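You operate a simulated robot arm through the tools that you are given. There is no shell and no other tool.

The job below is to be done with a simulated robot arm. You get a single attempt, and the scene is never put back.

JOB
Put things in order on the long table. At the end: the yellow sign from the long table is on the brown carton (marked "CAPS"); the grey drain plug stands where the rinse beaker stood; the green brush stands on top of the white paper roll; the rinse beaker stands where the green brush stood; whatever was shut is shut again. Leave all else as you found it, and nothing knocked over.

Only the result counts: the job must be done as asked and must still hold three seconds after the hand-in. Knocking over, shifting, dropping, spilling or breaking anything else fails it. A push-on lid holds only when it is set on centred and level and pressed home; a screw cap is set on level and turned clockwise until tight.

ROBOT AND FRAMES
A 5-joint arm with a two-finger parallel gripper, fixed in place. Base frame: the origin is at the foot of the arm, x ahead of it, y to its left, z up; the work surface is at about z = 0. Lengths are in mm, angles in rad, forces in N, time in s.
With the tool pointing down near the work surface it reaches from about 260 to 600 mm from the base axis. Its first joint turns from -1.152 to 1.152 rad. The tool tilts only in the upright plane through the base axis and itself; it spins freely about its own axis. Payload 1.57 kg.
The tool frame sits at the grasp point between the pads (the TCP): z along the fingers, y along the line on which they close. The tips reach 30 mm beyond it. The gripper opens to 80 mm. The fingers are 17 mm wide and 12 mm thick; the gripper's body (40 by 82 mm) begins 80 mm behind the TCP.
Orientation is told as [roll, pitch, yaw] about the base's x, y, z axes, in that order, counted from this pose: with the fingers straight down and closing along the base's y, the tool's x points along the base's -x, its y along +y and its z along -z.

CONTROLS
- The arm moves only by the tool jog_arm. Its argument "deltas" is one flat list of numbers, 7 for each row, row after row: the turn, a rotation vector about the base's x, y, z in rad, then the shift along the base's x, y, z in m, then the closure, from 0 (fully open) to 1 (shut). In form: [rx, ry, rz, dx, dy, dz, fingers, rx, ry, rz, dx, dy, dz, fingers, ...]. A call has 1 to 20 rows; each row shifts and turns the commanded pose from where the row before left it. Rows are played at 5 a second. More than 50 mm and 0.15 rad between two rows, or a gripper value outside its range, and nothing of the call is played. A pose out of reach is approached as far as the arm can. The call stops where the force on the tool passes 40 N (or 10 N more than at its start, if that is more) or the arm is blocked; 0.2 s more then pass. The fingers move at their own pace (about 153 mm/s each) and stop on an object; they squeeze with about 27 N. The grip force told is the motor's: it shows also when the fingers shut on nothing. Time passes only in rows, and 0.2 s behind the last, so rows that do not move let the fingers close. The reply holds the time, the measured pose of the TCP, the force on the tool along the base axes, the opening and the grip force, in the units named above and with some noise, with the torque about the TCP (base axes, N m) and any sound that the robot's microphone picked up.
- Cameras (640 x 400 px; columns grow to the right, rows downward): "scene" is fixed at [25.2, 390.5, 519.1]; the picture's right is [-0.84, -0.54, 0.00], its down [-0.34, 0.52, -0.79] and it looks along [0.43, -0.66, -0.62] (base axes); focal length 262 px, centre (320, 200). "wrist" rides on the gripper at [72, -7, -122] in the tool frame; the picture's right is [0.09, 1.00, 0.00], its down [-0.84, 0.08, -0.54] and it looks along [-0.54, 0.05, 0.84] (tool axes); focal length 238 px, centre (320, 200). There is no depth. A picture from a camera that has moved, and an enlarged one, comes with that camera's place and axes in the base frame and with its lens.
- camera(camera): a new picture of that camera. No time passes.
- zoom(camera, box): a new picture of the part [left, top, right, bottom] of that camera's present view, enlarged. No time passes.
- close_job(): hands the job in; it is judged then, once.

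Places have to be worked out from the pictures, the camera data and where the tool is seen. Open the gripper and draw the arm clear of the work before you hand the job in, unless the task says otherwise.

The tools are called after ">>>" as a command line: name --argument value ..., lists and objects as JSON in quotes. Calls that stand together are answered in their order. jog_arm: Moves the arm, as the interface text tells. Its arguments: {"type":"object","properties":{"deltas":{"type":"array","items":{"type":"number"}}},"required":["deltas"]} The other tools are called the same way: camera (camera) takes a picture; zoom (camera, box) takes an enlarged picture of a part of a camera's view; close_job () hands the job in.

At the start:

```text
clock: 0.0
position: [302.7, -209.8, 342.8]
tool_rot: [-0.001, -0.002, 0.0]
force: [-0.6, 0.7, 0.5]
torque: [0.02, -0.02, -0.01]
opening: 80.0
finger_force: 0.1
```

scene: 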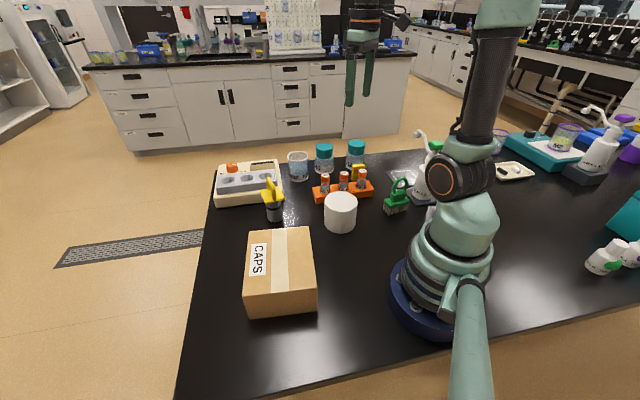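
wrist: 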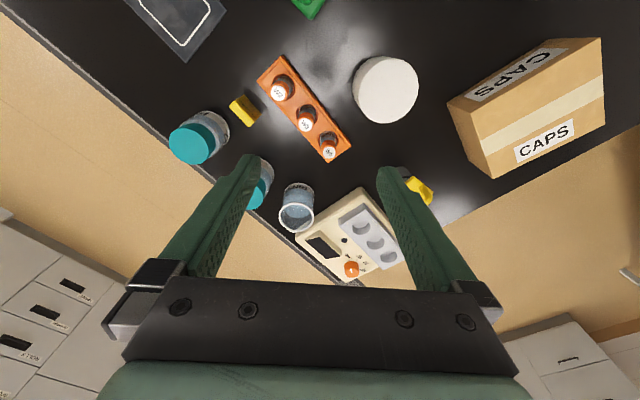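

I start by taking enlarged views of the scene to identify the objects.

>>> zoom --camera "scene" --box '[200, 120, 360, 220]'

>>> zoom --camera "scene" --box '[320, 120, 480, 220]'

>>> zoom --camera "scene" --box '[480, 80, 640, 180]'

>>> zoom --camera "scene" --box '[480, 180, 640, 280]'

>>> zoom --camera "wrist" --box '[160, 60, 480, 260]'

```text
4.00 times, centred on (280, 170) of scene
camera zoom: at [25.2, 390.5, 519.1], right [-0.84, -0.54, 0.0], down [-0.34, 0.52, -0.79], along [0.43, -0.66, -0.62], focal length 1050 px, centre (480, 320)
```

zoom: 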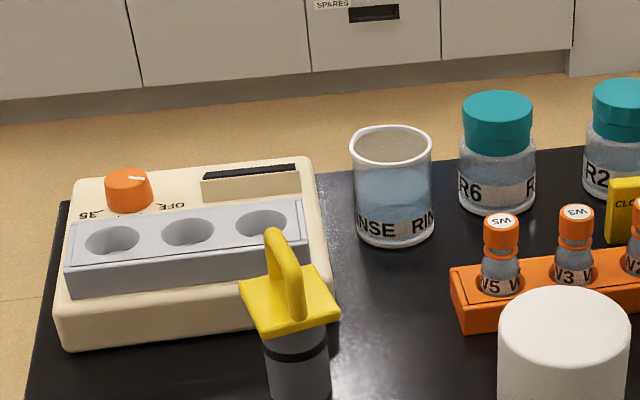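

```text
4.00 times, centred on (400, 170) of scene
camera zoom: at [25.2, 390.5, 519.1], right [-0.84, -0.54, 0.0], down [-0.34, 0.52, -0.79], along [0.43, -0.66, -0.62], focal length 1050 px, centre (0, 320)
```

zoom: 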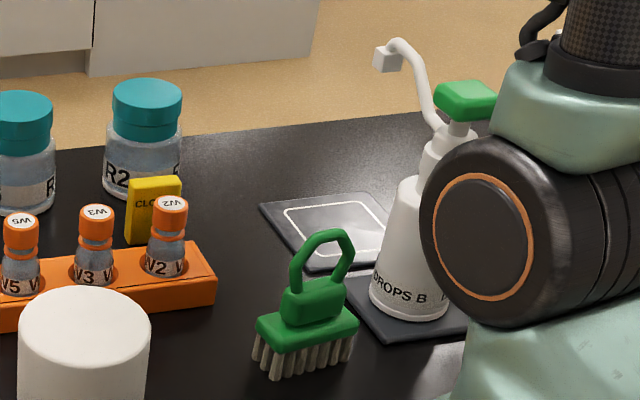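

```text
4.00 times, centred on (560, 130) of scene
camera zoom: at [25.2, 390.5, 519.1], right [-0.84, -0.54, 0.0], down [-0.34, 0.52, -0.79], along [0.43, -0.66, -0.62], focal length 1050 px, centre (-640, 480)
```

zoom: 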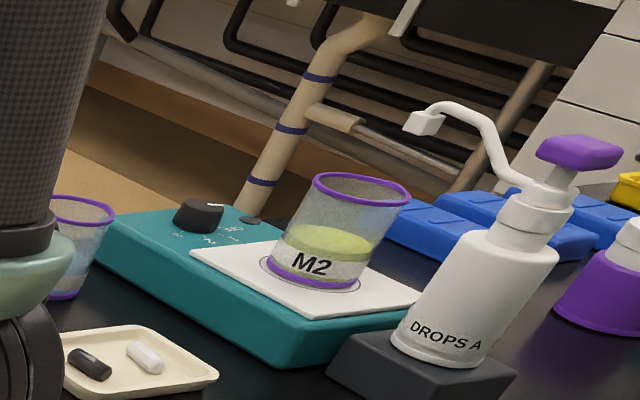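

```text
4.00 times, centred on (560, 230) of scene
camera zoom: at [25.2, 390.5, 519.1], right [-0.84, -0.54, 0.0], down [-0.34, 0.52, -0.79], along [0.43, -0.66, -0.62], focal length 1050 px, centre (-640, 80)
```

zoom: 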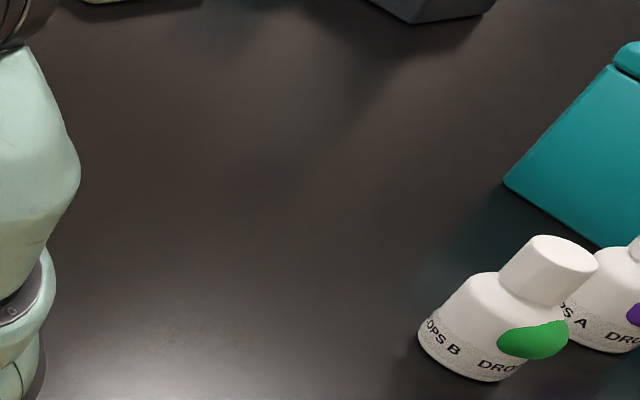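

```text
2.00 times, centred on (320, 160) of wrist
camera zoom: at [229.2, -217.2, 464.1], right [-0.09, 1.0, 0.0], down [0.84, 0.08, 0.54], along [0.54, 0.05, -0.84], focal length 477 px, centre (320, 280)
```

zoom: 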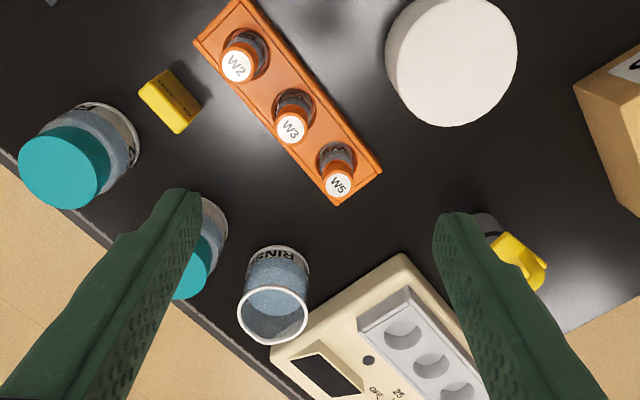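

The yellow sign ("CLO…") stands beside the W2 vial, and the grey cylinder with the black ring and yellow handle looks like the drain plug. I'll move the arm high to get other wrist-camera viewpoints.

>>> jog_arm --deltas '[0, 0, 0, 0, 0.04, 0, 0, 0, 0, 0, 0, 0.04, 0, 0, 0, 0, 0, 0, 0.04, 0, 0, 0, 0, 0, 0, 0.04, 0, 0, 0, 0, 0, 0, 0, 0, 0]'

```text
clock: 1.2
position: [302.1, -47.4, 343.1]
tool_rot: [0.0, 0.0, 0.0]
force: [-0.7, 0.0, -0.1]
torque: [0.01, -0.01, 0.02]
opening: 80.1
finger_force: 0.1
```

Arm moved in free air; now I look from here with both cameras.

>>> camera --camera "wrist"

>>> camera --camera "scene"

```text
taken
camera wrist: at [229.6, -55.1, 466.5], right [-0.09, 1.0, 0.0], down [0.84, 0.08, 0.54], along [0.54, 0.05, -0.84], focal length 238 px, centre (320, 200)
```

wrist: 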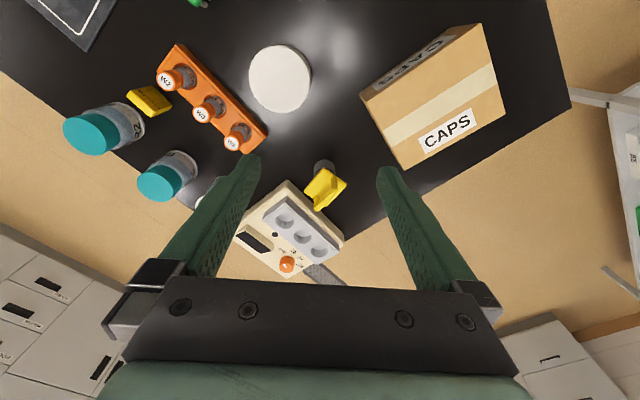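

```text
taken
```

scene: 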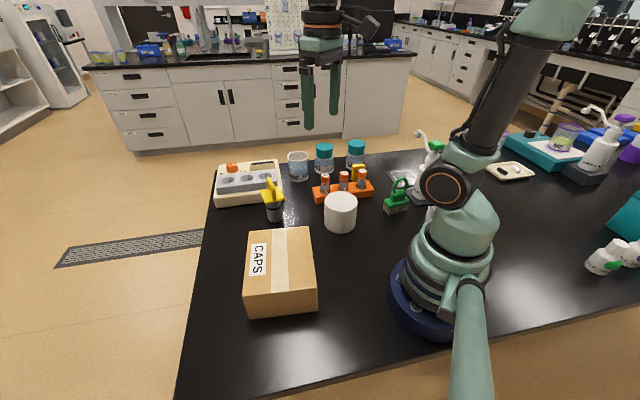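

Good overview: the carton, roll, plug, sign and rack are visible. I zoom in for detail.

>>> zoom --camera "wrist" --box '[100, 20, 420, 220]'

>>> zoom --camera "wrist" --box '[260, 130, 420, 230]'

>>> zoom --camera "scene" --box '[230, 160, 390, 260]'

>>> zoom --camera "scene" --box '[210, 220, 370, 320]'

```text
2.00 times, centred on (260, 120) of wrist
camera zoom: at [229.6, -55.1, 466.5], right [-0.09, 1.0, 0.0], down [0.84, 0.08, 0.54], along [0.54, 0.05, -0.84], focal length 477 px, centre (440, 360)
```

zoom: 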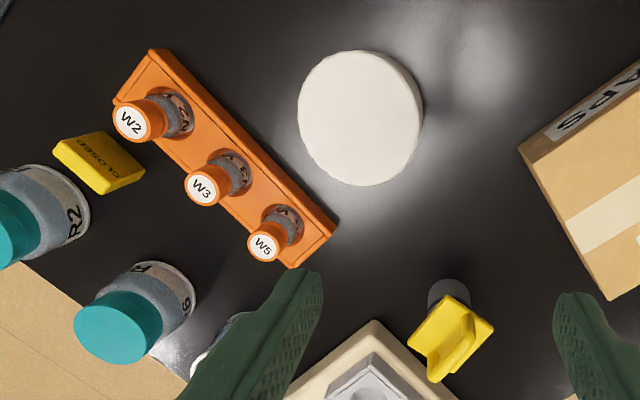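

```text
4.00 times, centred on (340, 180) of wrist
camera zoom: at [229.6, -55.1, 466.5], right [-0.09, 1.0, 0.0], down [0.84, 0.08, 0.54], along [0.54, 0.05, -0.84], focal length 953 px, centre (240, 280)
```

zoom: 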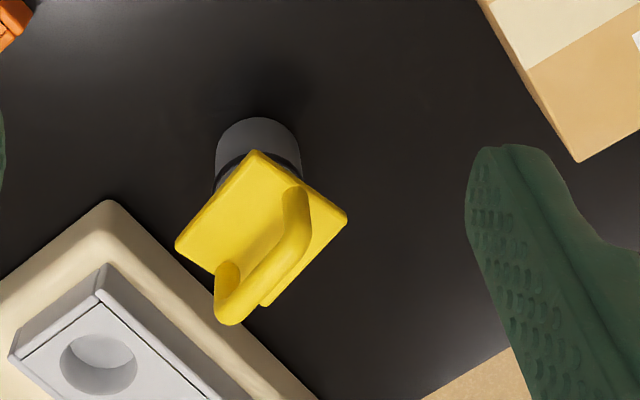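

```text
4.00 times, centred on (310, 210) of scene
camera zoom: at [25.2, 390.5, 519.1], right [-0.84, -0.54, 0.0], down [-0.34, 0.52, -0.79], along [0.43, -0.66, -0.62], focal length 1050 px, centre (360, 160)
```

zoom: 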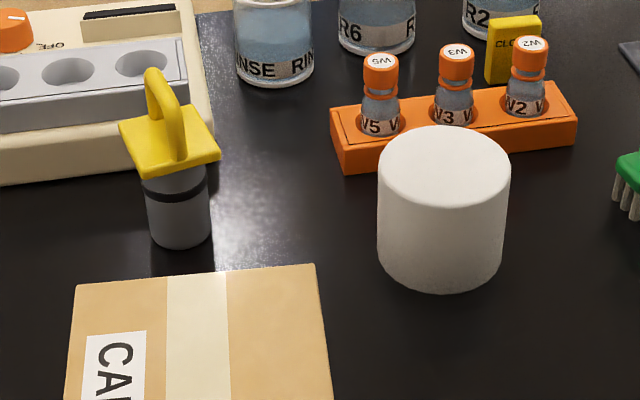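

```text
4.00 times, centred on (290, 270) of scene
camera zoom: at [25.2, 390.5, 519.1], right [-0.84, -0.54, 0.0], down [-0.34, 0.52, -0.79], along [0.43, -0.66, -0.62], focal length 1050 px, centre (440, -80)
```

zoom: 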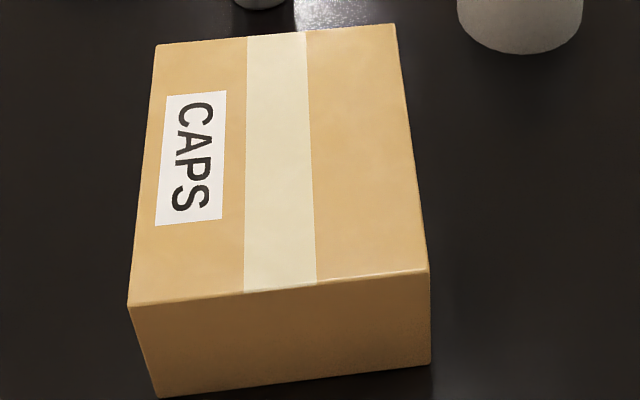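

The roll is about 92 mm in diameter and 72 mm tall near (280,-114), the plug is near (451,-26), the beaker near (522,-241), the brush near (165,-253) and the sign near (345,-325). I move back over the right side for closer views.

>>> jog_arm --deltas '[0, 0, 0, -0.014, -0.034, -0.007, 0, 0, 0, 0, -0.014, -0.034, -0.007, 0, 0, 0, 0, -0.014, -0.034, -0.007, 0, 0, 0, 0, -0.014, -0.034, -0.007, 0, 0, 0, 0, -0.014, -0.034, -0.007, 0, 0, 0, 0, -0.014, -0.034, -0.007, 0, 0, 0, 0, 0, 0, 0, 0]'

>>> camera --camera "wrist"

>>> camera --camera "scene"

```text
clock: 2.8
position: [216.3, -253.5, 298.1]
tool_rot: [0.0, -0.001, 0.002]
force: [0.4, 1.3, 0.8]
torque: [-0.01, 0.01, -0.01]
opening: 80.0
finger_force: 0.0
```

```text
taken
camera wrist: at [143.7, -261.2, 421.6], right [-0.09, 1.0, 0.0], down [0.84, 0.08, 0.54], along [0.54, 0.05, -0.84], focal length 238 px, centre (320, 200)
```

wrist: 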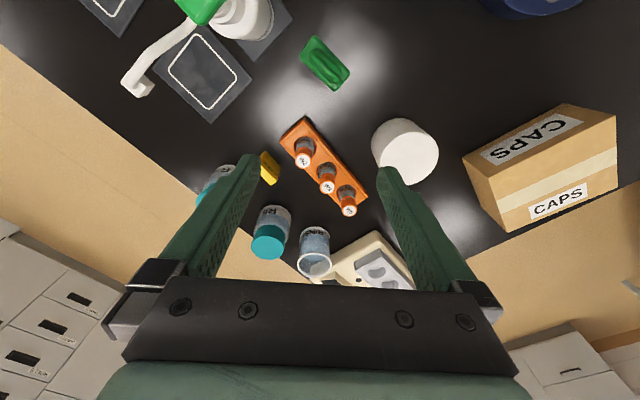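

```text
taken
```

scene: 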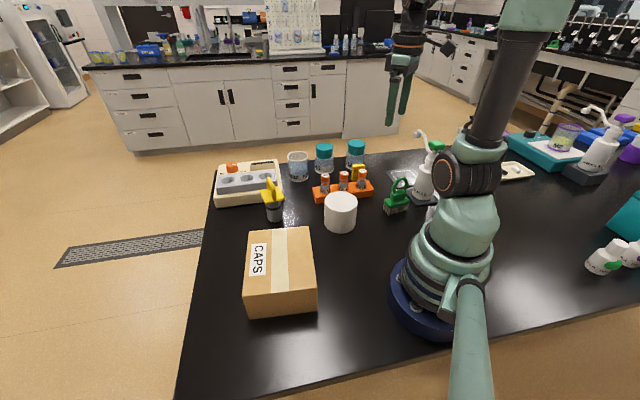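

From here I see the brush and dispenser from above. I zoom in for accurate positions.

>>> zoom --camera "wrist" --box '[100, 0, 420, 200]'

>>> zoom --camera "wrist" --box '[250, 10, 410, 110]'

>>> zoom --camera "wrist" --box '[200, 110, 360, 210]'

>>> zoom --camera "scene" --box '[340, 120, 500, 220]'

```text
2.00 times, centred on (260, 100) of wrist
camera zoom: at [143.7, -261.2, 421.6], right [-0.09, 1.0, 0.0], down [0.84, 0.08, 0.54], along [0.54, 0.05, -0.84], focal length 477 px, centre (440, 400)
```

zoom: 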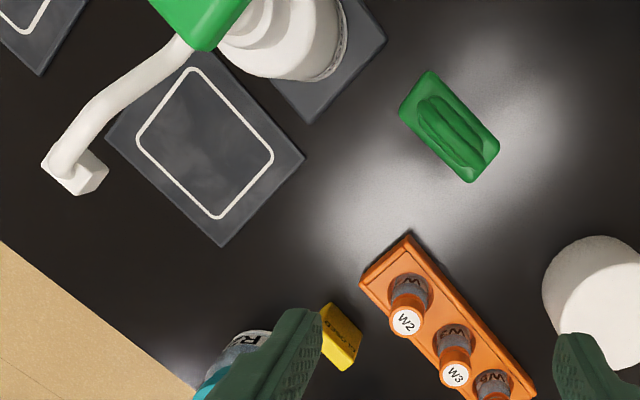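

```text
4.00 times, centred on (330, 60) of wrist
camera zoom: at [143.7, -261.2, 421.6], right [-0.09, 1.0, 0.0], down [0.84, 0.08, 0.54], along [0.54, 0.05, -0.84], focal length 953 px, centre (280, 760)
```

zoom: 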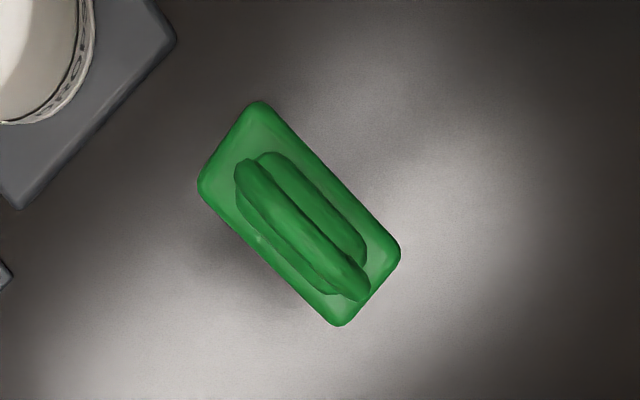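

```text
4.00 times, centred on (280, 160) of wrist
camera zoom: at [143.7, -261.2, 421.6], right [-0.09, 1.0, 0.0], down [0.84, 0.08, 0.54], along [0.54, 0.05, -0.84], focal length 953 px, centre (480, 360)
```

zoom: 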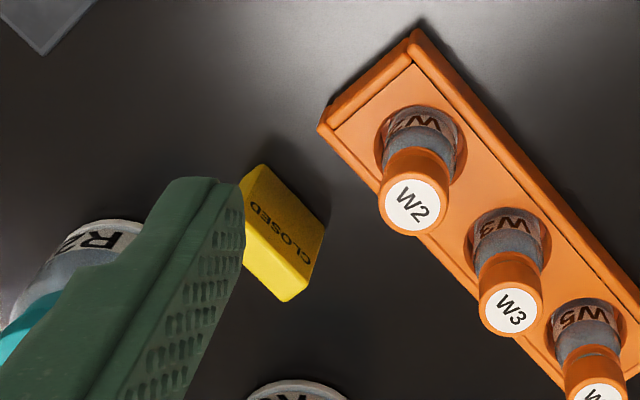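

```text
4.00 times, centred on (420, 170) of scene
camera zoom: at [25.2, 390.5, 519.1], right [-0.84, -0.54, 0.0], down [-0.34, 0.52, -0.79], along [0.43, -0.66, -0.62], focal length 1050 px, centre (-80, 320)
```

zoom: 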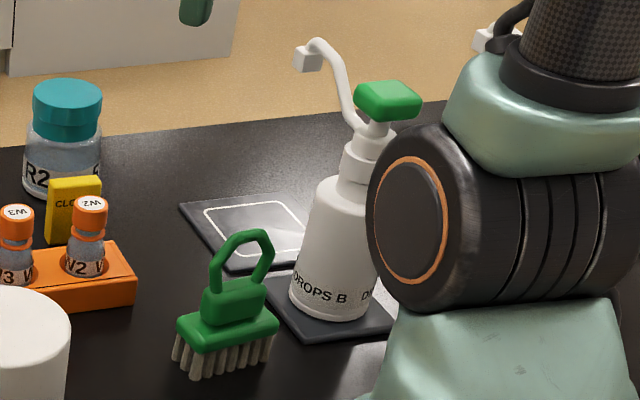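

The brush block centre is about (163,-253) with its long axis at about 55° from x. The sign is partly hidden by a finger, so I shift 60 mm to the right to see it.

>>> jog_arm --deltas '[0, 0, 0, 0, -0.03, 0, 0, 0, 0, 0, 0, -0.03, 0, 0, 0, 0, 0, 0, 0, 0, 0]'

>>> camera --camera "wrist"

>>> zoom --camera "wrist" --box '[230, 110, 390, 210]'

>>> zoom --camera "wrist" --box '[260, 200, 420, 300]'

```text
clock: 3.6
position: [216.6, -315.7, 299.4]
tool_rot: [0.0, 0.001, 0.001]
force: [-0.3, -0.3, 1.0]
torque: [0.02, 0.0, 0.02]
opening: 79.9
finger_force: 0.1
```

```text
taken
camera wrist: at [144.4, -322.3, 421.2], right [-0.09, 1.0, 0.0], down [0.84, 0.08, 0.54], along [0.54, 0.05, -0.84], focal length 238 px, centre (320, 200)
```

wrist: 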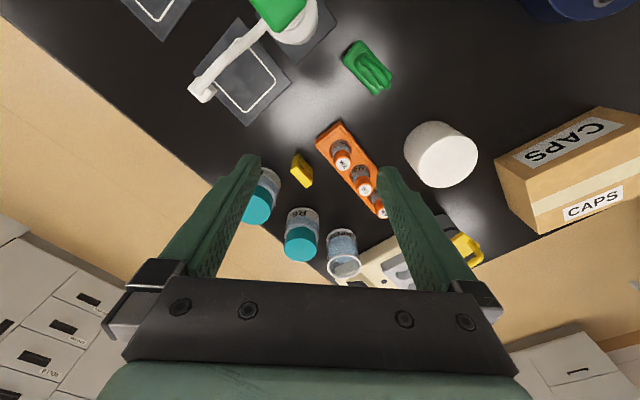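

```text
4.00 times, centred on (310, 160) of wrist
camera zoom: at [144.4, -322.3, 421.2], right [-0.09, 1.0, 0.0], down [0.84, 0.08, 0.54], along [0.54, 0.05, -0.84], focal length 953 px, centre (360, 360)
```

zoom: 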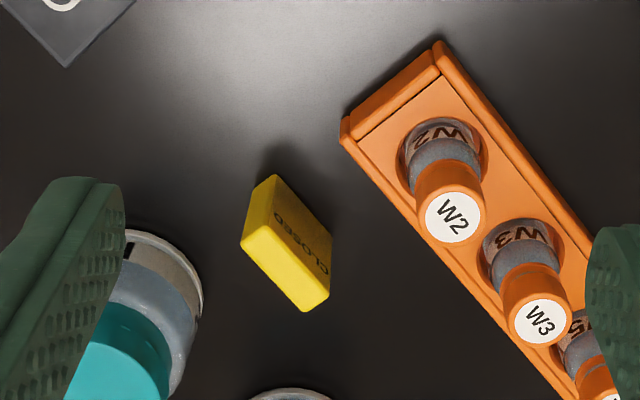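

```text
4.00 times, centred on (340, 250) of wrist
camera zoom: at [144.4, -322.3, 421.2], right [-0.09, 1.0, 0.0], down [0.84, 0.08, 0.54], along [0.54, 0.05, -0.84], focal length 953 px, centre (240, 0)
```

zoom: 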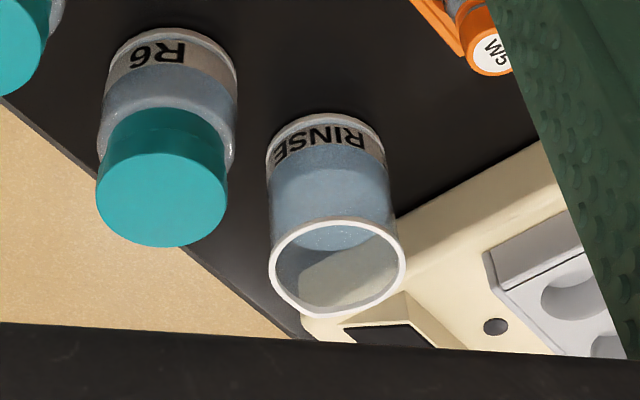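

The sign is about 42×14×57 mm, centred near (335,-337) with its long side at about 43°. Now I go above the brush (163.5,-253) and turn the tool by -2.17 rad so the fingers close across the handle, with the camera on the side away from the dispenser.

>>> jog_arm --deltas '[0, 0, -0.1356, -0.0033, 0.0039, -0.0025, 0, 0, 0, -0.1356, -0.0033, 0.0039, -0.0025, 0, 0, 0, -0.1356, -0.0033, 0.0039, -0.0025, 0, 0, 0, -0.1356, -0.0033, 0.0039, -0.0025, 0, 0, 0, -0.1356, -0.0033, 0.0039, -0.0025, 0, 0, 0, -0.1356, -0.0033, 0.0039, -0.0025, 0, 0, 0, -0.1356, -0.0033, 0.0039, -0.0025, 0, 0, 0, -0.1356, -0.0033, 0.0039, -0.0025, 0, 0, 0, -0.1356, -0.0033, 0.0039, -0.0025, 0, 0, 0, -0.1356, -0.0033, 0.0039, -0.0025, 0, 0, 0, -0.1356, -0.0033, 0.0039, -0.0025, 0, 0, 0, -0.1356, -0.0033, 0.0039, -0.0025, 0, 0, 0, -0.1356, -0.0033, 0.0039, -0.0025, 0, 0, 0, -0.1356, -0.0033, 0.0039, -0.0025, 0, 0, 0, -0.1356, -0.0033, 0.0039, -0.0025, 0, 0, 0, -0.1356, -0.0033, 0.0039, -0.0025, 0, 0, 0, 0, 0, 0, 0, 0]'

>>> camera --camera "wrist"

>>> camera --camera "scene"

```text
clock: 7.2
position: [164.1, -250.8, 261.7]
tool_rot: [0.0, -0.001, -2.173]
force: [-0.4, -0.4, -0.2]
torque: [-0.03, -0.02, -0.01]
opening: 79.9
finger_force: 0.0
```

```text
taken
camera wrist: at [198.5, -188.3, 382.5], right [0.87, -0.49, 0.0], down [-0.41, -0.73, 0.54], along [-0.26, -0.47, -0.84], focal length 238 px, centre (320, 200)
```

wrist: 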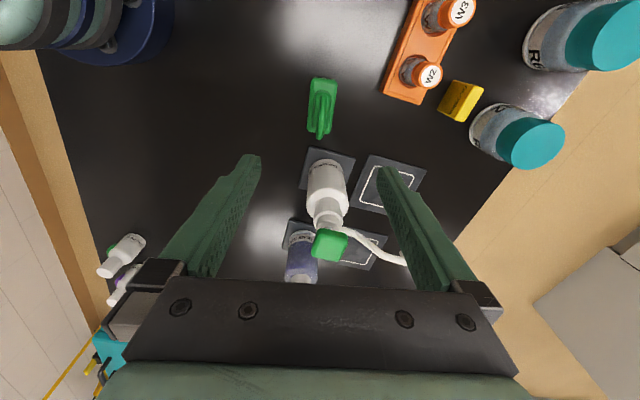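

```text
taken
```

scene: 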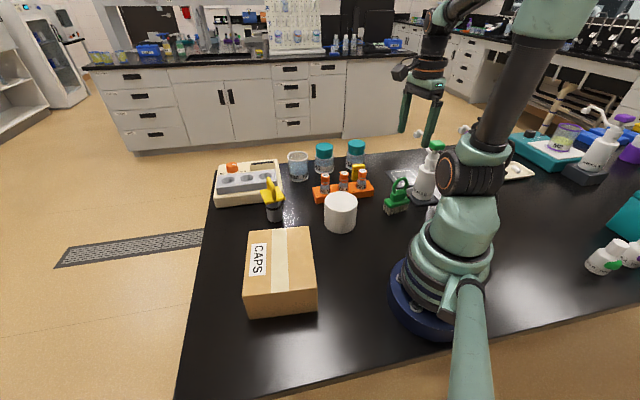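

The brush is in view and its long axis seems nearly aligned with the picture's vertical. I zoom in to refine.

>>> zoom --camera "wrist" --box '[260, 60, 420, 160]'

>>> zoom --camera "wrist" --box '[240, 140, 440, 290]'

>>> zoom --camera "scene" --box '[360, 150, 460, 220]'

```text
4.00 times, centred on (340, 110) of wrist
camera zoom: at [198.5, -188.3, 382.5], right [0.87, -0.49, 0.0], down [-0.41, -0.73, 0.54], along [-0.26, -0.47, -0.84], focal length 953 px, centre (240, 560)
```

zoom: 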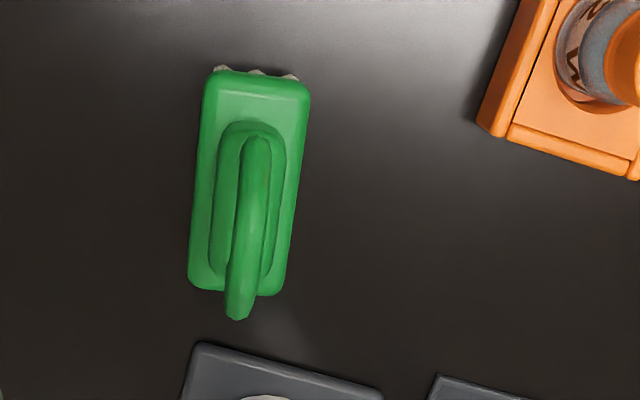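

```text
2.67 times, centred on (340, 215) of wrist
camera zoom: at [198.5, -188.3, 382.5], right [0.87, -0.49, 0.0], down [-0.41, -0.73, 0.54], along [-0.26, -0.47, -0.84], focal length 636 px, centre (267, 160)
```

zoom: 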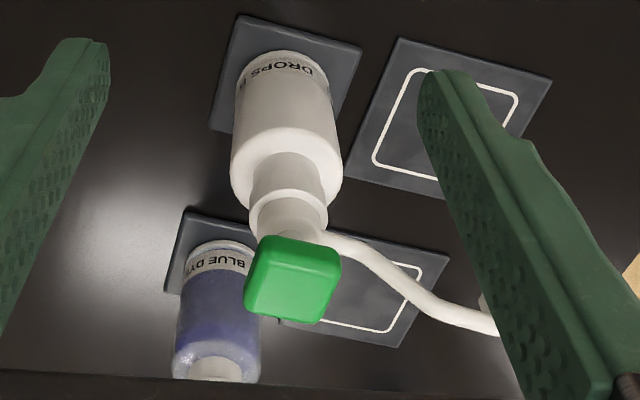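

```text
5.71 times, centred on (410, 185) of scene
camera zoom: at [25.2, 390.5, 519.1], right [-0.84, -0.54, 0.0], down [-0.34, 0.52, -0.79], along [0.43, -0.66, -0.62], focal length 1500 px, centre (-194, 286)
```

zoom: 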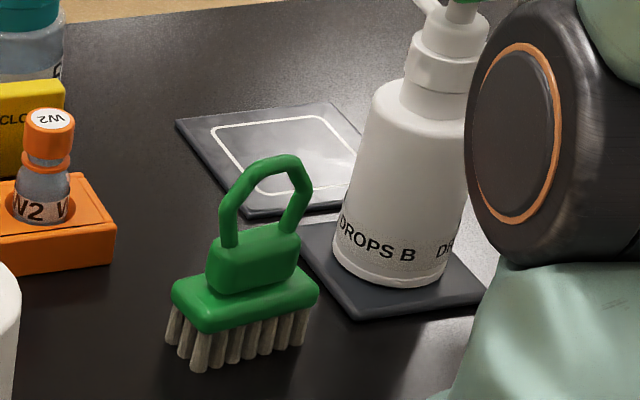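

The fingers are lined up with the brush: handle loop top at about z≈115, the shoulder under it at about z≈70. I descend partway and check.

>>> jog_arm --deltas '[0, 0, 0, 0.0014, 0, -0.03, 0, 0, 0, 0, 0, 0, -0.03, 0, 0, 0, 0, 0, 0, -0.03, 0, 0, 0, 0, 0, 0, -0.02, 0, 0, 0, 0, 0, 0, 0, 0]'

>>> camera --camera "wrist"

>>> zoom --camera "scene" --box '[340, 110, 480, 220]'

```text
clock: 8.4
position: [165.8, -250.5, 149.0]
tool_rot: [0.001, -0.001, -2.169]
force: [0.6, 0.1, 0.1]
torque: [0.01, 0.01, 0.02]
opening: 80.1
finger_force: 0.0
```

```text
taken
camera wrist: at [199.7, -188.9, 271.3], right [0.87, -0.48, 0.0], down [-0.41, -0.73, 0.54], along [-0.26, -0.47, -0.84], focal length 238 px, centre (320, 200)
```

wrist: 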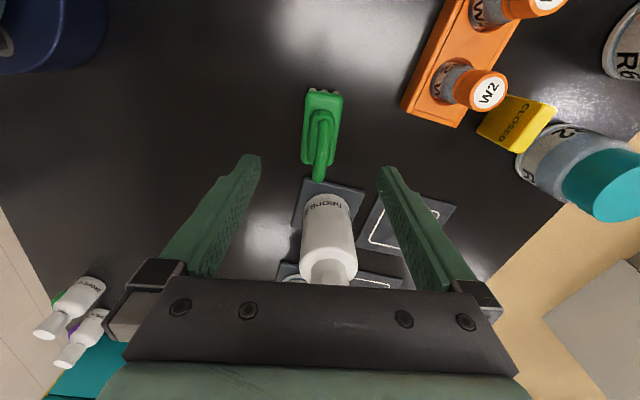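

```text
3.64 times, centred on (410, 165) of scene
camera zoom: at [25.2, 390.5, 519.1], right [-0.84, -0.54, 0.0], down [-0.34, 0.52, -0.79], along [0.43, -0.66, -0.62], focal length 954 px, centre (-7, 327)
```

zoom: 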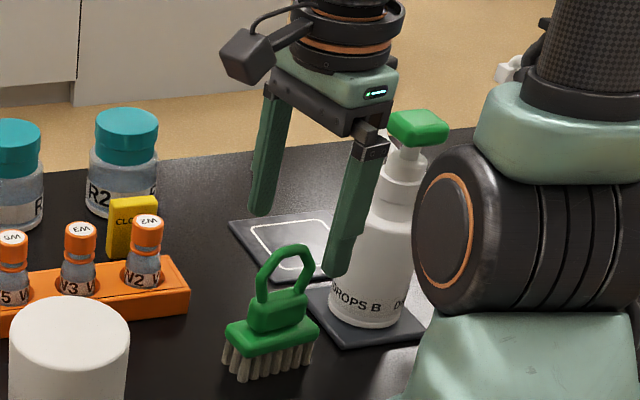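

The handle is centred between the fingers. I go down to z≈104 and close on the loop.

>>> jog_arm --deltas '[0, 0, 0, 0, 0, -0.015, 0, 0, 0, 0, 0, 0, -0.015, 0, 0, 0, 0, 0, 0, -0.014, 0, 0, 0, 0, 0, 0, 0, 0]'

>>> camera --camera "wrist"

>>> zoom --camera "scene" --box '[340, 110, 480, 220]'

```text
clock: 9.4
position: [165.5, -250.1, 104.3]
tool_rot: [0.0, -0.001, -2.169]
force: [0.8, 0.3, -0.3]
torque: [0.0, -0.01, -0.03]
opening: 80.2
finger_force: 0.1
```

```text
taken
camera wrist: at [200.3, -188.8, 227.1], right [0.87, -0.48, 0.0], down [-0.41, -0.73, 0.54], along [-0.26, -0.47, -0.84], focal length 238 px, centre (320, 200)
```

wrist: 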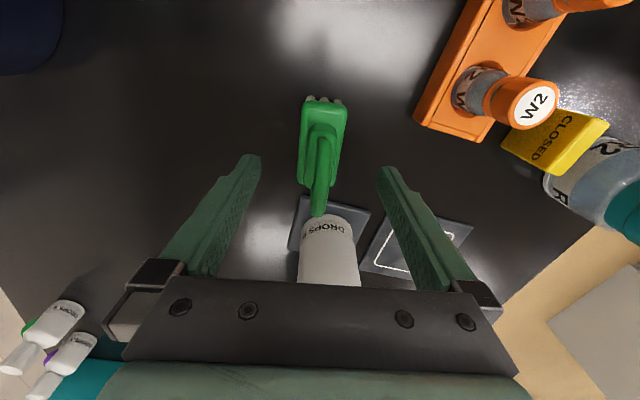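

```text
3.64 times, centred on (410, 165) of scene
camera zoom: at [25.2, 390.5, 519.1], right [-0.84, -0.54, 0.0], down [-0.34, 0.52, -0.79], along [0.43, -0.66, -0.62], focal length 954 px, centre (-7, 327)
```

zoom: 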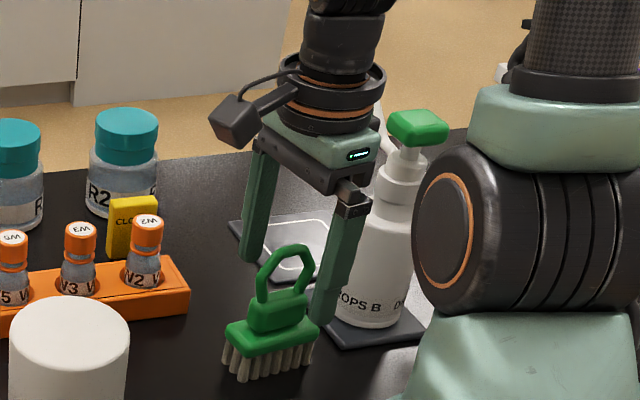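

Fingers straddle the loop. I close the gripper here.

>>> jog_arm --deltas '[0, 0, 0, 0, 0, 0, 0.6, 0, 0, 0, 0, 0, 0, 0.8, 0, 0, 0, 0, 0, 0, 1, 0, 0, 0, 0, 0, 0, 1, 0, 0, 0, 0, 0, 0, 1]'

>>> camera --camera "wrist"

>>> zoom --camera "scene" --box '[340, 110, 480, 220]'

```text
clock: 10.6
position: [166.6, -251.9, 105.2]
tool_rot: [0.001, 0.0, -2.17]
force: [-0.2, -0.2, 0.4]
torque: [0.03, -0.01, 0.02]
opening: 7.9
finger_force: 27.0
```

```text
taken
camera wrist: at [200.3, -188.8, 227.3], right [0.87, -0.48, 0.0], down [-0.41, -0.73, 0.54], along [-0.26, -0.47, -0.84], focal length 238 px, centre (320, 200)
```

wrist: 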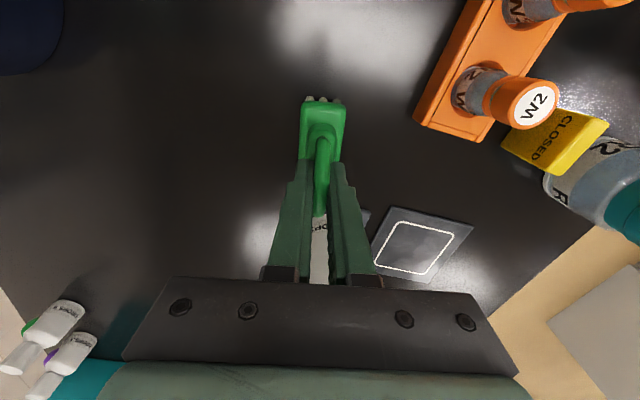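

```text
3.64 times, centred on (410, 165) of scene
camera zoom: at [25.2, 390.5, 519.1], right [-0.84, -0.54, 0.0], down [-0.34, 0.52, -0.79], along [0.43, -0.66, -0.62], focal length 954 px, centre (-7, 327)
```

zoom: 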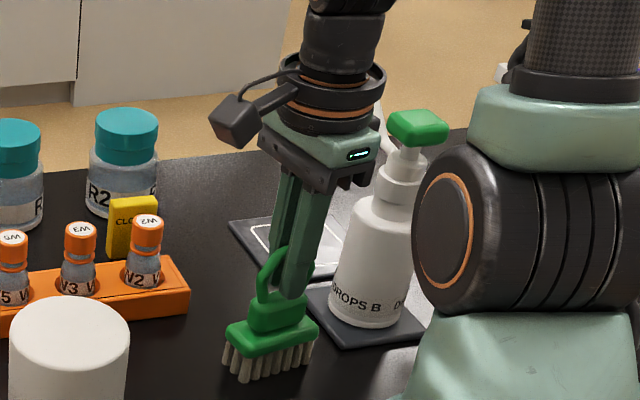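

The grip holds on the 7.9 mm loop with 27 N. I lift straight up slowly.

>>> jog_arm --deltas '[0, 0, 0, 0, 0, 0.01, 1, 0, 0, 0, 0, 0, 0.02, 1, 0, 0, 0, 0, 0, 0.03, 1, 0, 0, 0, 0, 0, 0.03, 1, 0, 0, 0, 0, 0, 0.03, 1, 0, 0, 0, 0, 0, 0, 1]'

>>> camera --camera "wrist"

>>> camera --camera "scene"

>>> zoom --camera "scene" --box '[340, 90, 480, 200]'

```text
clock: 12.0
position: [164.5, -251.6, 225.5]
tool_rot: [-0.001, 0.002, -2.17]
force: [0.1, 0.3, -0.4]
torque: [-0.01, 0.0, -0.02]
opening: 8.0
finger_force: 26.5
```

```text
taken
camera wrist: at [198.7, -189.5, 348.1], right [0.87, -0.48, 0.0], down [-0.41, -0.73, 0.54], along [-0.26, -0.47, -0.84], focal length 238 px, centre (320, 200)
```

wrist: 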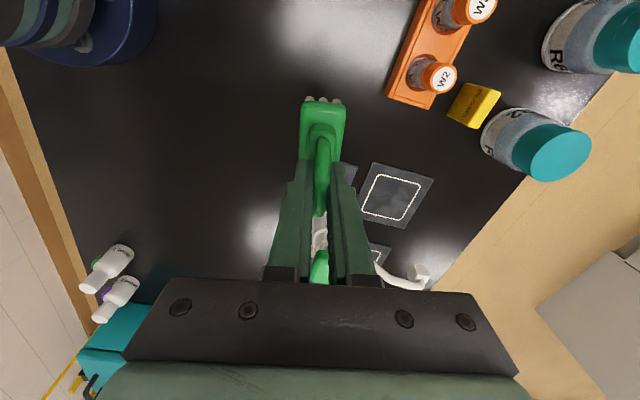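

```text
taken
```

scene: 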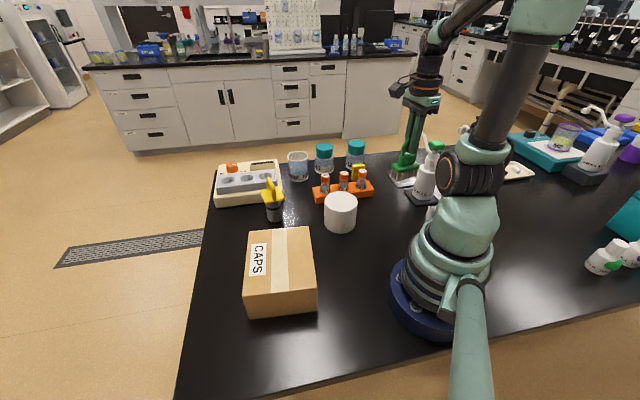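

```text
3.64 times, centred on (410, 145) of scene
camera zoom: at [25.2, 390.5, 519.1], right [-0.84, -0.54, 0.0], down [-0.34, 0.52, -0.79], along [0.43, -0.66, -0.62], focal length 954 px, centre (-7, 400)
```

zoom: 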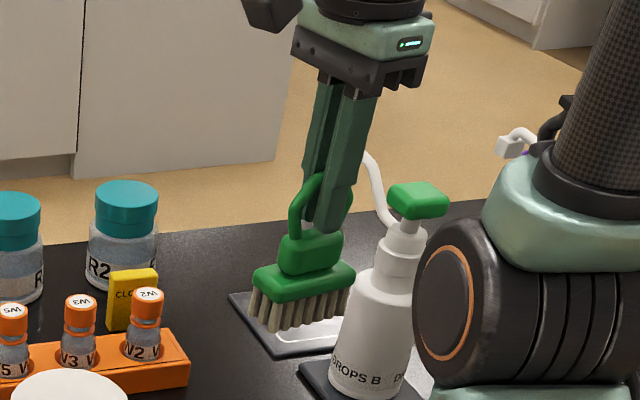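

The brush hangs upright in the grip. Now I carry it over the paper roll at about (279.5,-114.5).

>>> jog_arm --deltas '[0, 0, 0, 0.014, 0.0168, 0, 1, 0, 0, 0, 0.014, 0.0168, 0, 1, 0, 0, 0, 0.014, 0.0168, 0, 1, 0, 0, 0, 0.014, 0.0168, 0, 1, 0, 0, 0, 0.014, 0.0168, 0, 1, 0, 0, 0, 0.014, 0.0168, 0, 1, 0, 0, 0, 0.014, 0.0168, 0, 1, 0, 0, 0, 0.014, 0.0168, 0, 1, 0, 0, 0, 0, 0, 0, 1]'

>>> camera --camera "wrist"

>>> zoom --camera "scene" --box '[270, 120, 430, 240]'

```text
clock: 14.0
position: [278.9, -115.3, 225.2]
tool_rot: [0.002, -0.001, -2.17]
force: [-0.1, -0.3, -0.7]
torque: [-0.01, -0.05, -0.01]
opening: 8.3
finger_force: 27.3
```

```text
taken
camera wrist: at [313.5, -54.2, 346.7], right [0.87, -0.48, 0.0], down [-0.41, -0.73, 0.54], along [-0.26, -0.47, -0.84], focal length 238 px, centre (320, 200)
```

wrist: 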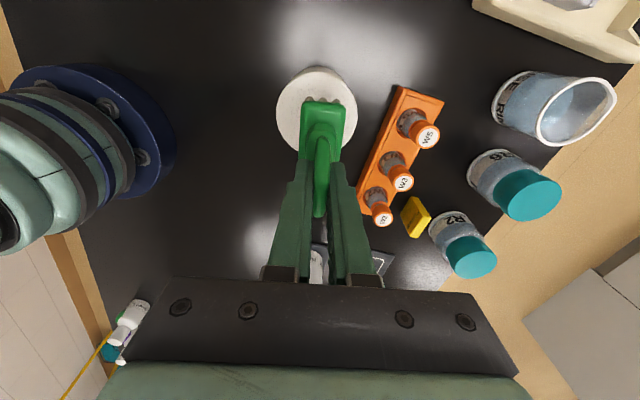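

```text
3.33 times, centred on (350, 180) of scene
camera zoom: at [25.2, 390.5, 519.1], right [-0.84, -0.54, 0.0], down [-0.34, 0.52, -0.79], along [0.43, -0.66, -0.62], focal length 875 px, centre (220, 267)
```

zoom: 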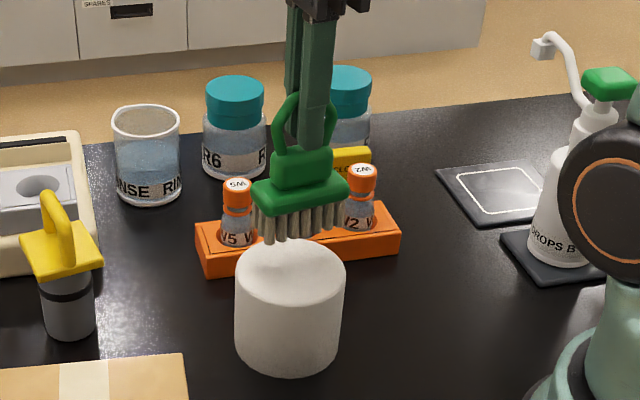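

I zoom on the roll to verify its centre relative to the brush before lowering.

>>> zoom --camera "wrist" --box '[250, 50, 390, 170]'

>>> zoom --camera "scene" --box '[310, 150, 390, 240]'

>>> zoom --camera "wrist" --box '[460, 40, 640, 160]'

```text
3.33 times, centred on (320, 110) of wrist
camera zoom: at [313.5, -54.2, 346.7], right [0.87, -0.48, 0.0], down [-0.41, -0.73, 0.54], along [-0.26, -0.47, -0.84], focal length 794 px, centre (320, 500)
```

zoom: 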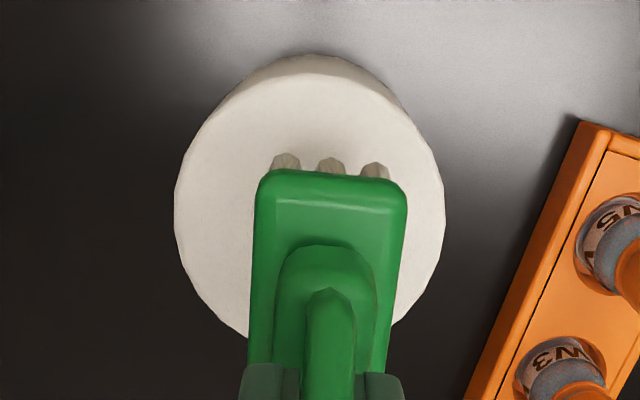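

```text
4.44 times, centred on (350, 195) of scene
camera zoom: at [25.2, 390.5, 519.1], right [-0.84, -0.54, 0.0], down [-0.34, 0.52, -0.79], along [0.43, -0.66, -0.62], focal length 1167 px, centre (187, 222)
```

zoom: 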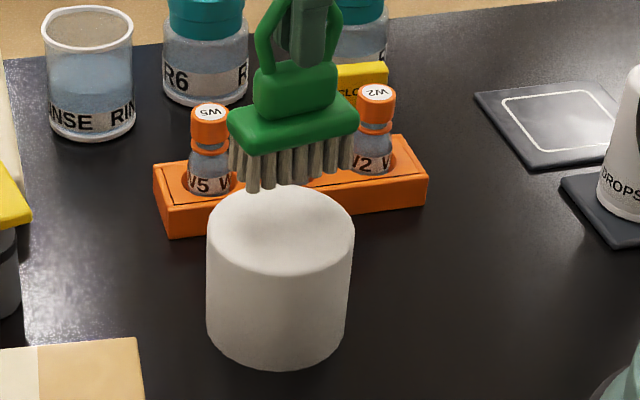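

```text
3.33 times, centred on (550, 100) of wrist
camera zoom: at [313.5, -54.2, 346.7], right [0.87, -0.48, 0.0], down [-0.41, -0.73, 0.54], along [-0.26, -0.47, -0.84], focal length 794 px, centre (-447, 533)
```

zoom: 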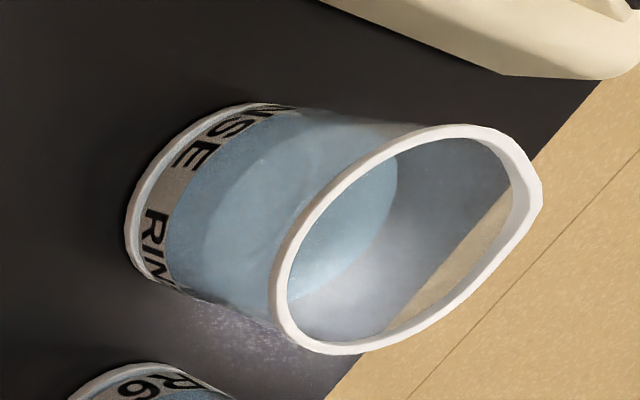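

The roll centre is about (279,-111) and the brush about (279,-114), so I shift 3 mm left and lower to just above the roll top.

>>> jog_arm --deltas '[0, 0, 0, 0, 0.003, -0.01, 1, 0, 0, 0, 0, 0, -0.015, 1, 0, 0, 0, 0, 0, -0.012, 1, 0, 0, 0, 0, 0, 0, 1]'

>>> zoom --camera "scene" --box '[310, 150, 390, 240]'

>>> zoom --camera "wrist" --box '[250, 50, 390, 170]'

```text
clock: 15.0
position: [280.1, -113.7, 189.0]
tool_rot: [-0.001, 0.001, -2.17]
force: [0.0, 0.2, -0.7]
torque: [0.0, 0.01, 0.01]
opening: 7.8
finger_force: 26.8
```

```text
4.44 times, centred on (350, 195) of scene
camera zoom: at [25.2, 390.5, 519.1], right [-0.84, -0.54, 0.0], down [-0.34, 0.52, -0.79], along [0.43, -0.66, -0.62], focal length 1167 px, centre (187, 222)
```

zoom: 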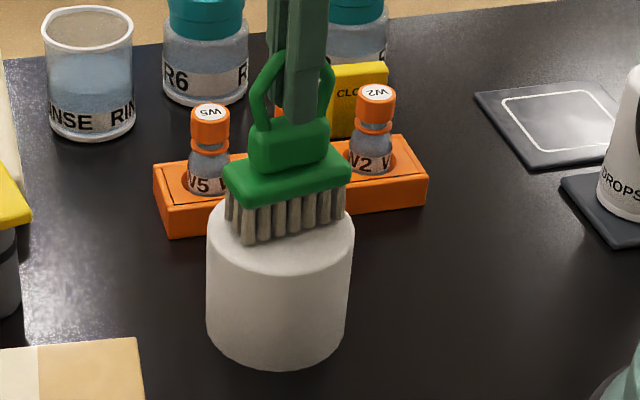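

```text
3.33 times, centred on (320, 110) of wrist
camera zoom: at [313.8, -51.3, 311.1], right [0.87, -0.48, 0.0], down [-0.41, -0.73, 0.54], along [-0.26, -0.47, -0.84], focal length 794 px, centre (320, 500)
```

zoom: 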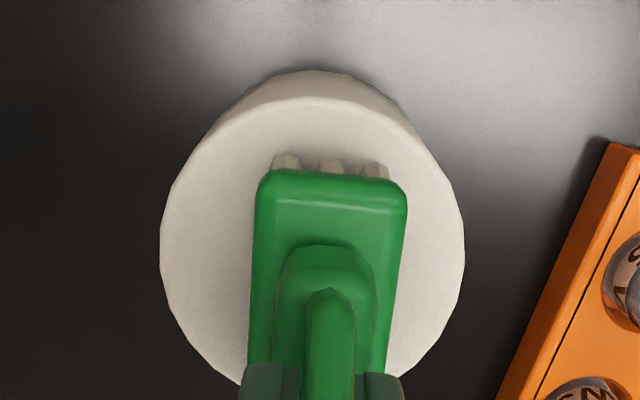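

The brush is about 12 mm above the top; I shift 3 mm left and lower with small steps, watching the force.

>>> jog_arm --deltas '[0, 0, 0, 0, 0.003, -0.004, 1, 0, 0, 0, 0, 0, -0.003, 1, 0, 0, 0, 0, 0, -0.001, 1, 0, 0, 0, 0, 0, 0, 1]'

>>> zoom --camera "scene" --box '[310, 150, 390, 240]'

```text
clock: 16.0
position: [279.6, -111.0, 182.1]
tool_rot: [0.005, -0.001, -2.167]
force: [-0.6, 0.0, 24.3]
torque: [0.05, -0.08, 0.02]
opening: 7.9
finger_force: 27.2
```

```text
4.44 times, centred on (350, 195) of scene
camera zoom: at [25.2, 390.5, 519.1], right [-0.84, -0.54, 0.0], down [-0.34, 0.52, -0.79], along [0.43, -0.66, -0.62], focal length 1167 px, centre (187, 222)
```

zoom: 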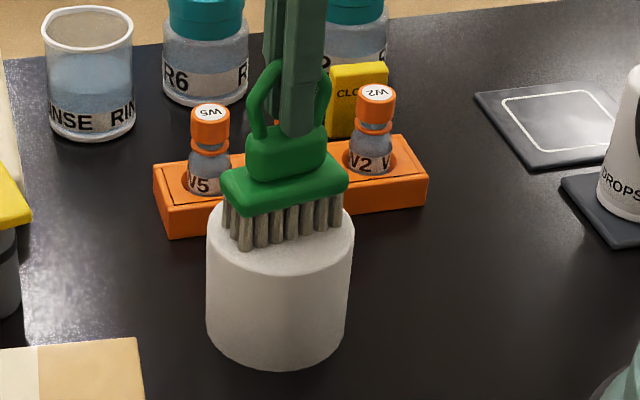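

Contact: 24 N upward at z≈182, so the brush is standing on the roll. I ease up by 1 mm, then open the fingers.

>>> jog_arm --deltas '[0, 0, 0, 0, 0, 0.001, 1, 0, 0, 0, 0, 0, 0, 1]'

```text
clock: 16.6
position: [279.1, -111.4, 181.7]
tool_rot: [-0.001, 0.001, -2.169]
force: [3.1, 1.9, 8.9]
torque: [0.14, -0.15, -0.02]
opening: 8.1
finger_force: 26.9
```

Force has dropped to 9 N. I ease another 0.4 mm and open slowly.

>>> jog_arm --deltas '[0, 0, 0, 0, 0, 0.0004, 1, 0, 0, 0, 0, 0, 0, 0.85, 0, 0, 0, 0, 0, 0, 0.75, 0, 0, 0, 0, 0, 0, 0.6, 0, 0, 0, 0, 0, 0, 0.5, 0, 0, 0, 0, 0, 0, 0.5]'

>>> zoom --camera "scene" --box '[310, 150, 390, 240]'

>>> camera --camera "wrist"

```text
clock: 18.0
position: [280.4, -111.9, 181.7]
tool_rot: [-0.001, 0.0, -2.17]
force: [0.1, -0.1, 0.4]
torque: [-0.02, -0.01, -0.02]
opening: 40.2
finger_force: 0.1
```

```text
4.44 times, centred on (350, 195) of scene
camera zoom: at [25.2, 390.5, 519.1], right [-0.84, -0.54, 0.0], down [-0.34, 0.52, -0.79], along [0.43, -0.66, -0.62], focal length 1167 px, centre (187, 222)
```

zoom: 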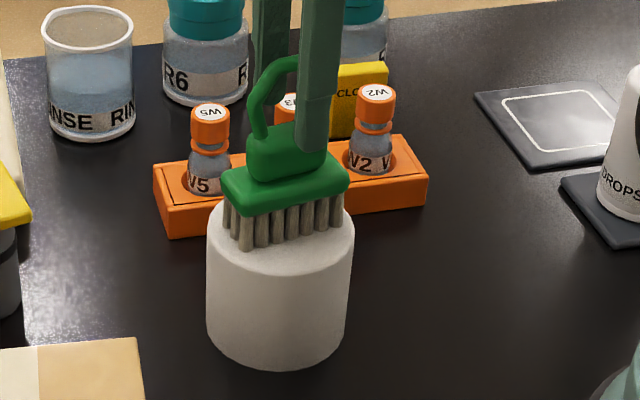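

```text
taken
camera wrist: at [313.2, -48.4, 304.9], right [0.87, -0.48, 0.0], down [-0.41, -0.73, 0.54], along [-0.26, -0.47, -0.84], focal length 238 px, centre (320, 200)
```

wrist: 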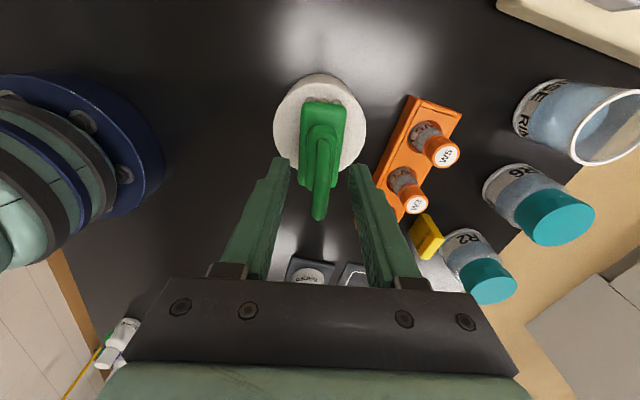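

The brush stands on the roll by itself. I retreat straight up and then move high toward the beaker.

>>> jog_arm --deltas '[0, 0, 0, 0, 0, 0.01, 0.5, 0, 0, 0, 0, 0, 0.02, 0.5, 0, 0, 0, 0, 0, 0.03, 0.3, 0, 0, 0, 0, 0, 0.04, 0, 0, 0, -0.05, 0.03, -0.016, 0, 0, 0, 0, -0.05, 0.03, -0.016, 0, 0, 0, 0, -0.05, 0.03, -0.016, 0, 0, 0, 0, -0.02, 0.03, -0.016, 0, 0, 0, 0, 0, 0.03, -0.016, 0, 0, 0, 0, 0, 0.03, -0.016, 0, 0, 0, 0, 0, 0.01, -0.01, 0, 0, 0, 0, 0, 0, 0, 0, 0]'

>>> camera --camera "wrist"

>>> camera --camera "scene"

```text
clock: 20.6
position: [470.2, -216.1, 282.5]
tool_rot: [0.0, 0.001, -2.339]
force: [-0.4, -0.2, -0.5]
torque: [0.0, 0.02, 0.04]
opening: 80.2
finger_force: 0.1
```

```text
taken
camera wrist: at [514.4, -161.0, 405.3], right [0.78, -0.63, 0.0], down [-0.53, -0.66, 0.54], along [-0.34, -0.42, -0.84], focal length 238 px, centre (320, 200)
```

wrist: 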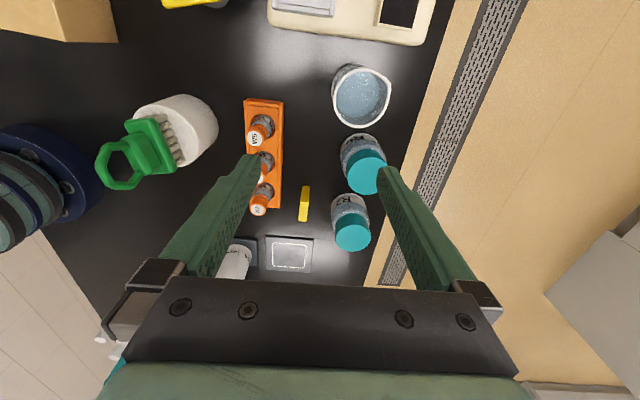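

```text
taken
```

scene: 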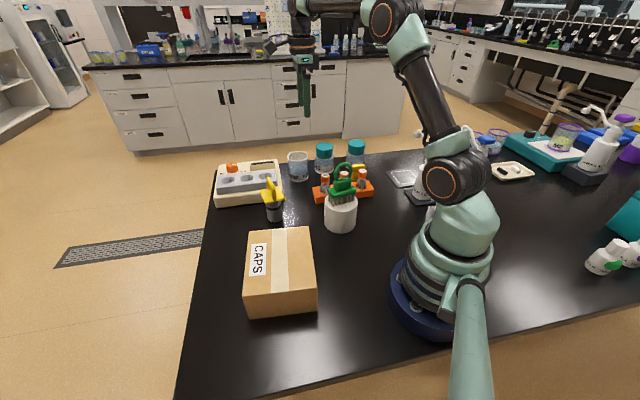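

Great top view of the beaker, which has a pouring lip. I zoom in to find its centre and the lip's direction.

>>> zoom --camera "wrist" --box '[300, 40, 420, 140]'

>>> zoom --camera "wrist" --box '[230, 80, 420, 250]'

```text
4.00 times, centred on (360, 90) of wrist
camera zoom: at [514.4, -161.0, 405.3], right [0.78, -0.63, 0.0], down [-0.53, -0.66, 0.54], along [-0.34, -0.42, -0.84], focal length 953 px, centre (160, 640)
```

zoom: 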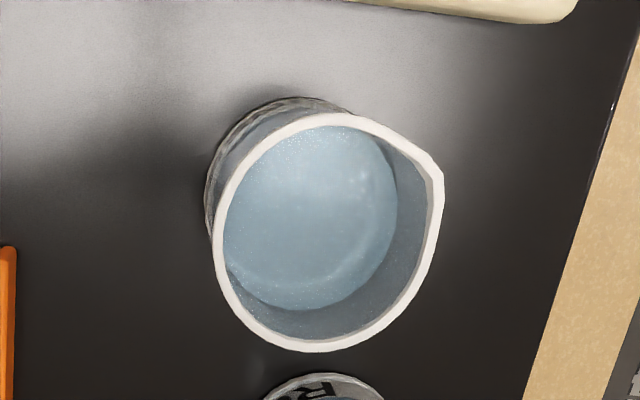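

```text
2.35 times, centred on (325, 165) of wrist
camera zoom: at [514.4, -161.0, 405.3], right [0.78, -0.63, 0.0], down [-0.53, -0.66, 0.54], along [-0.34, -0.42, -0.84], focal length 561 px, centre (308, 282)
```

zoom: 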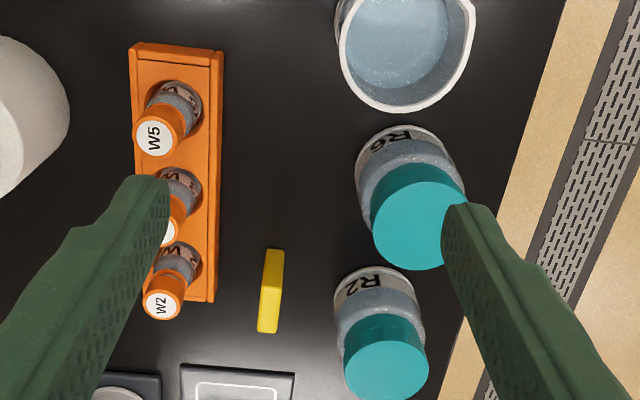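

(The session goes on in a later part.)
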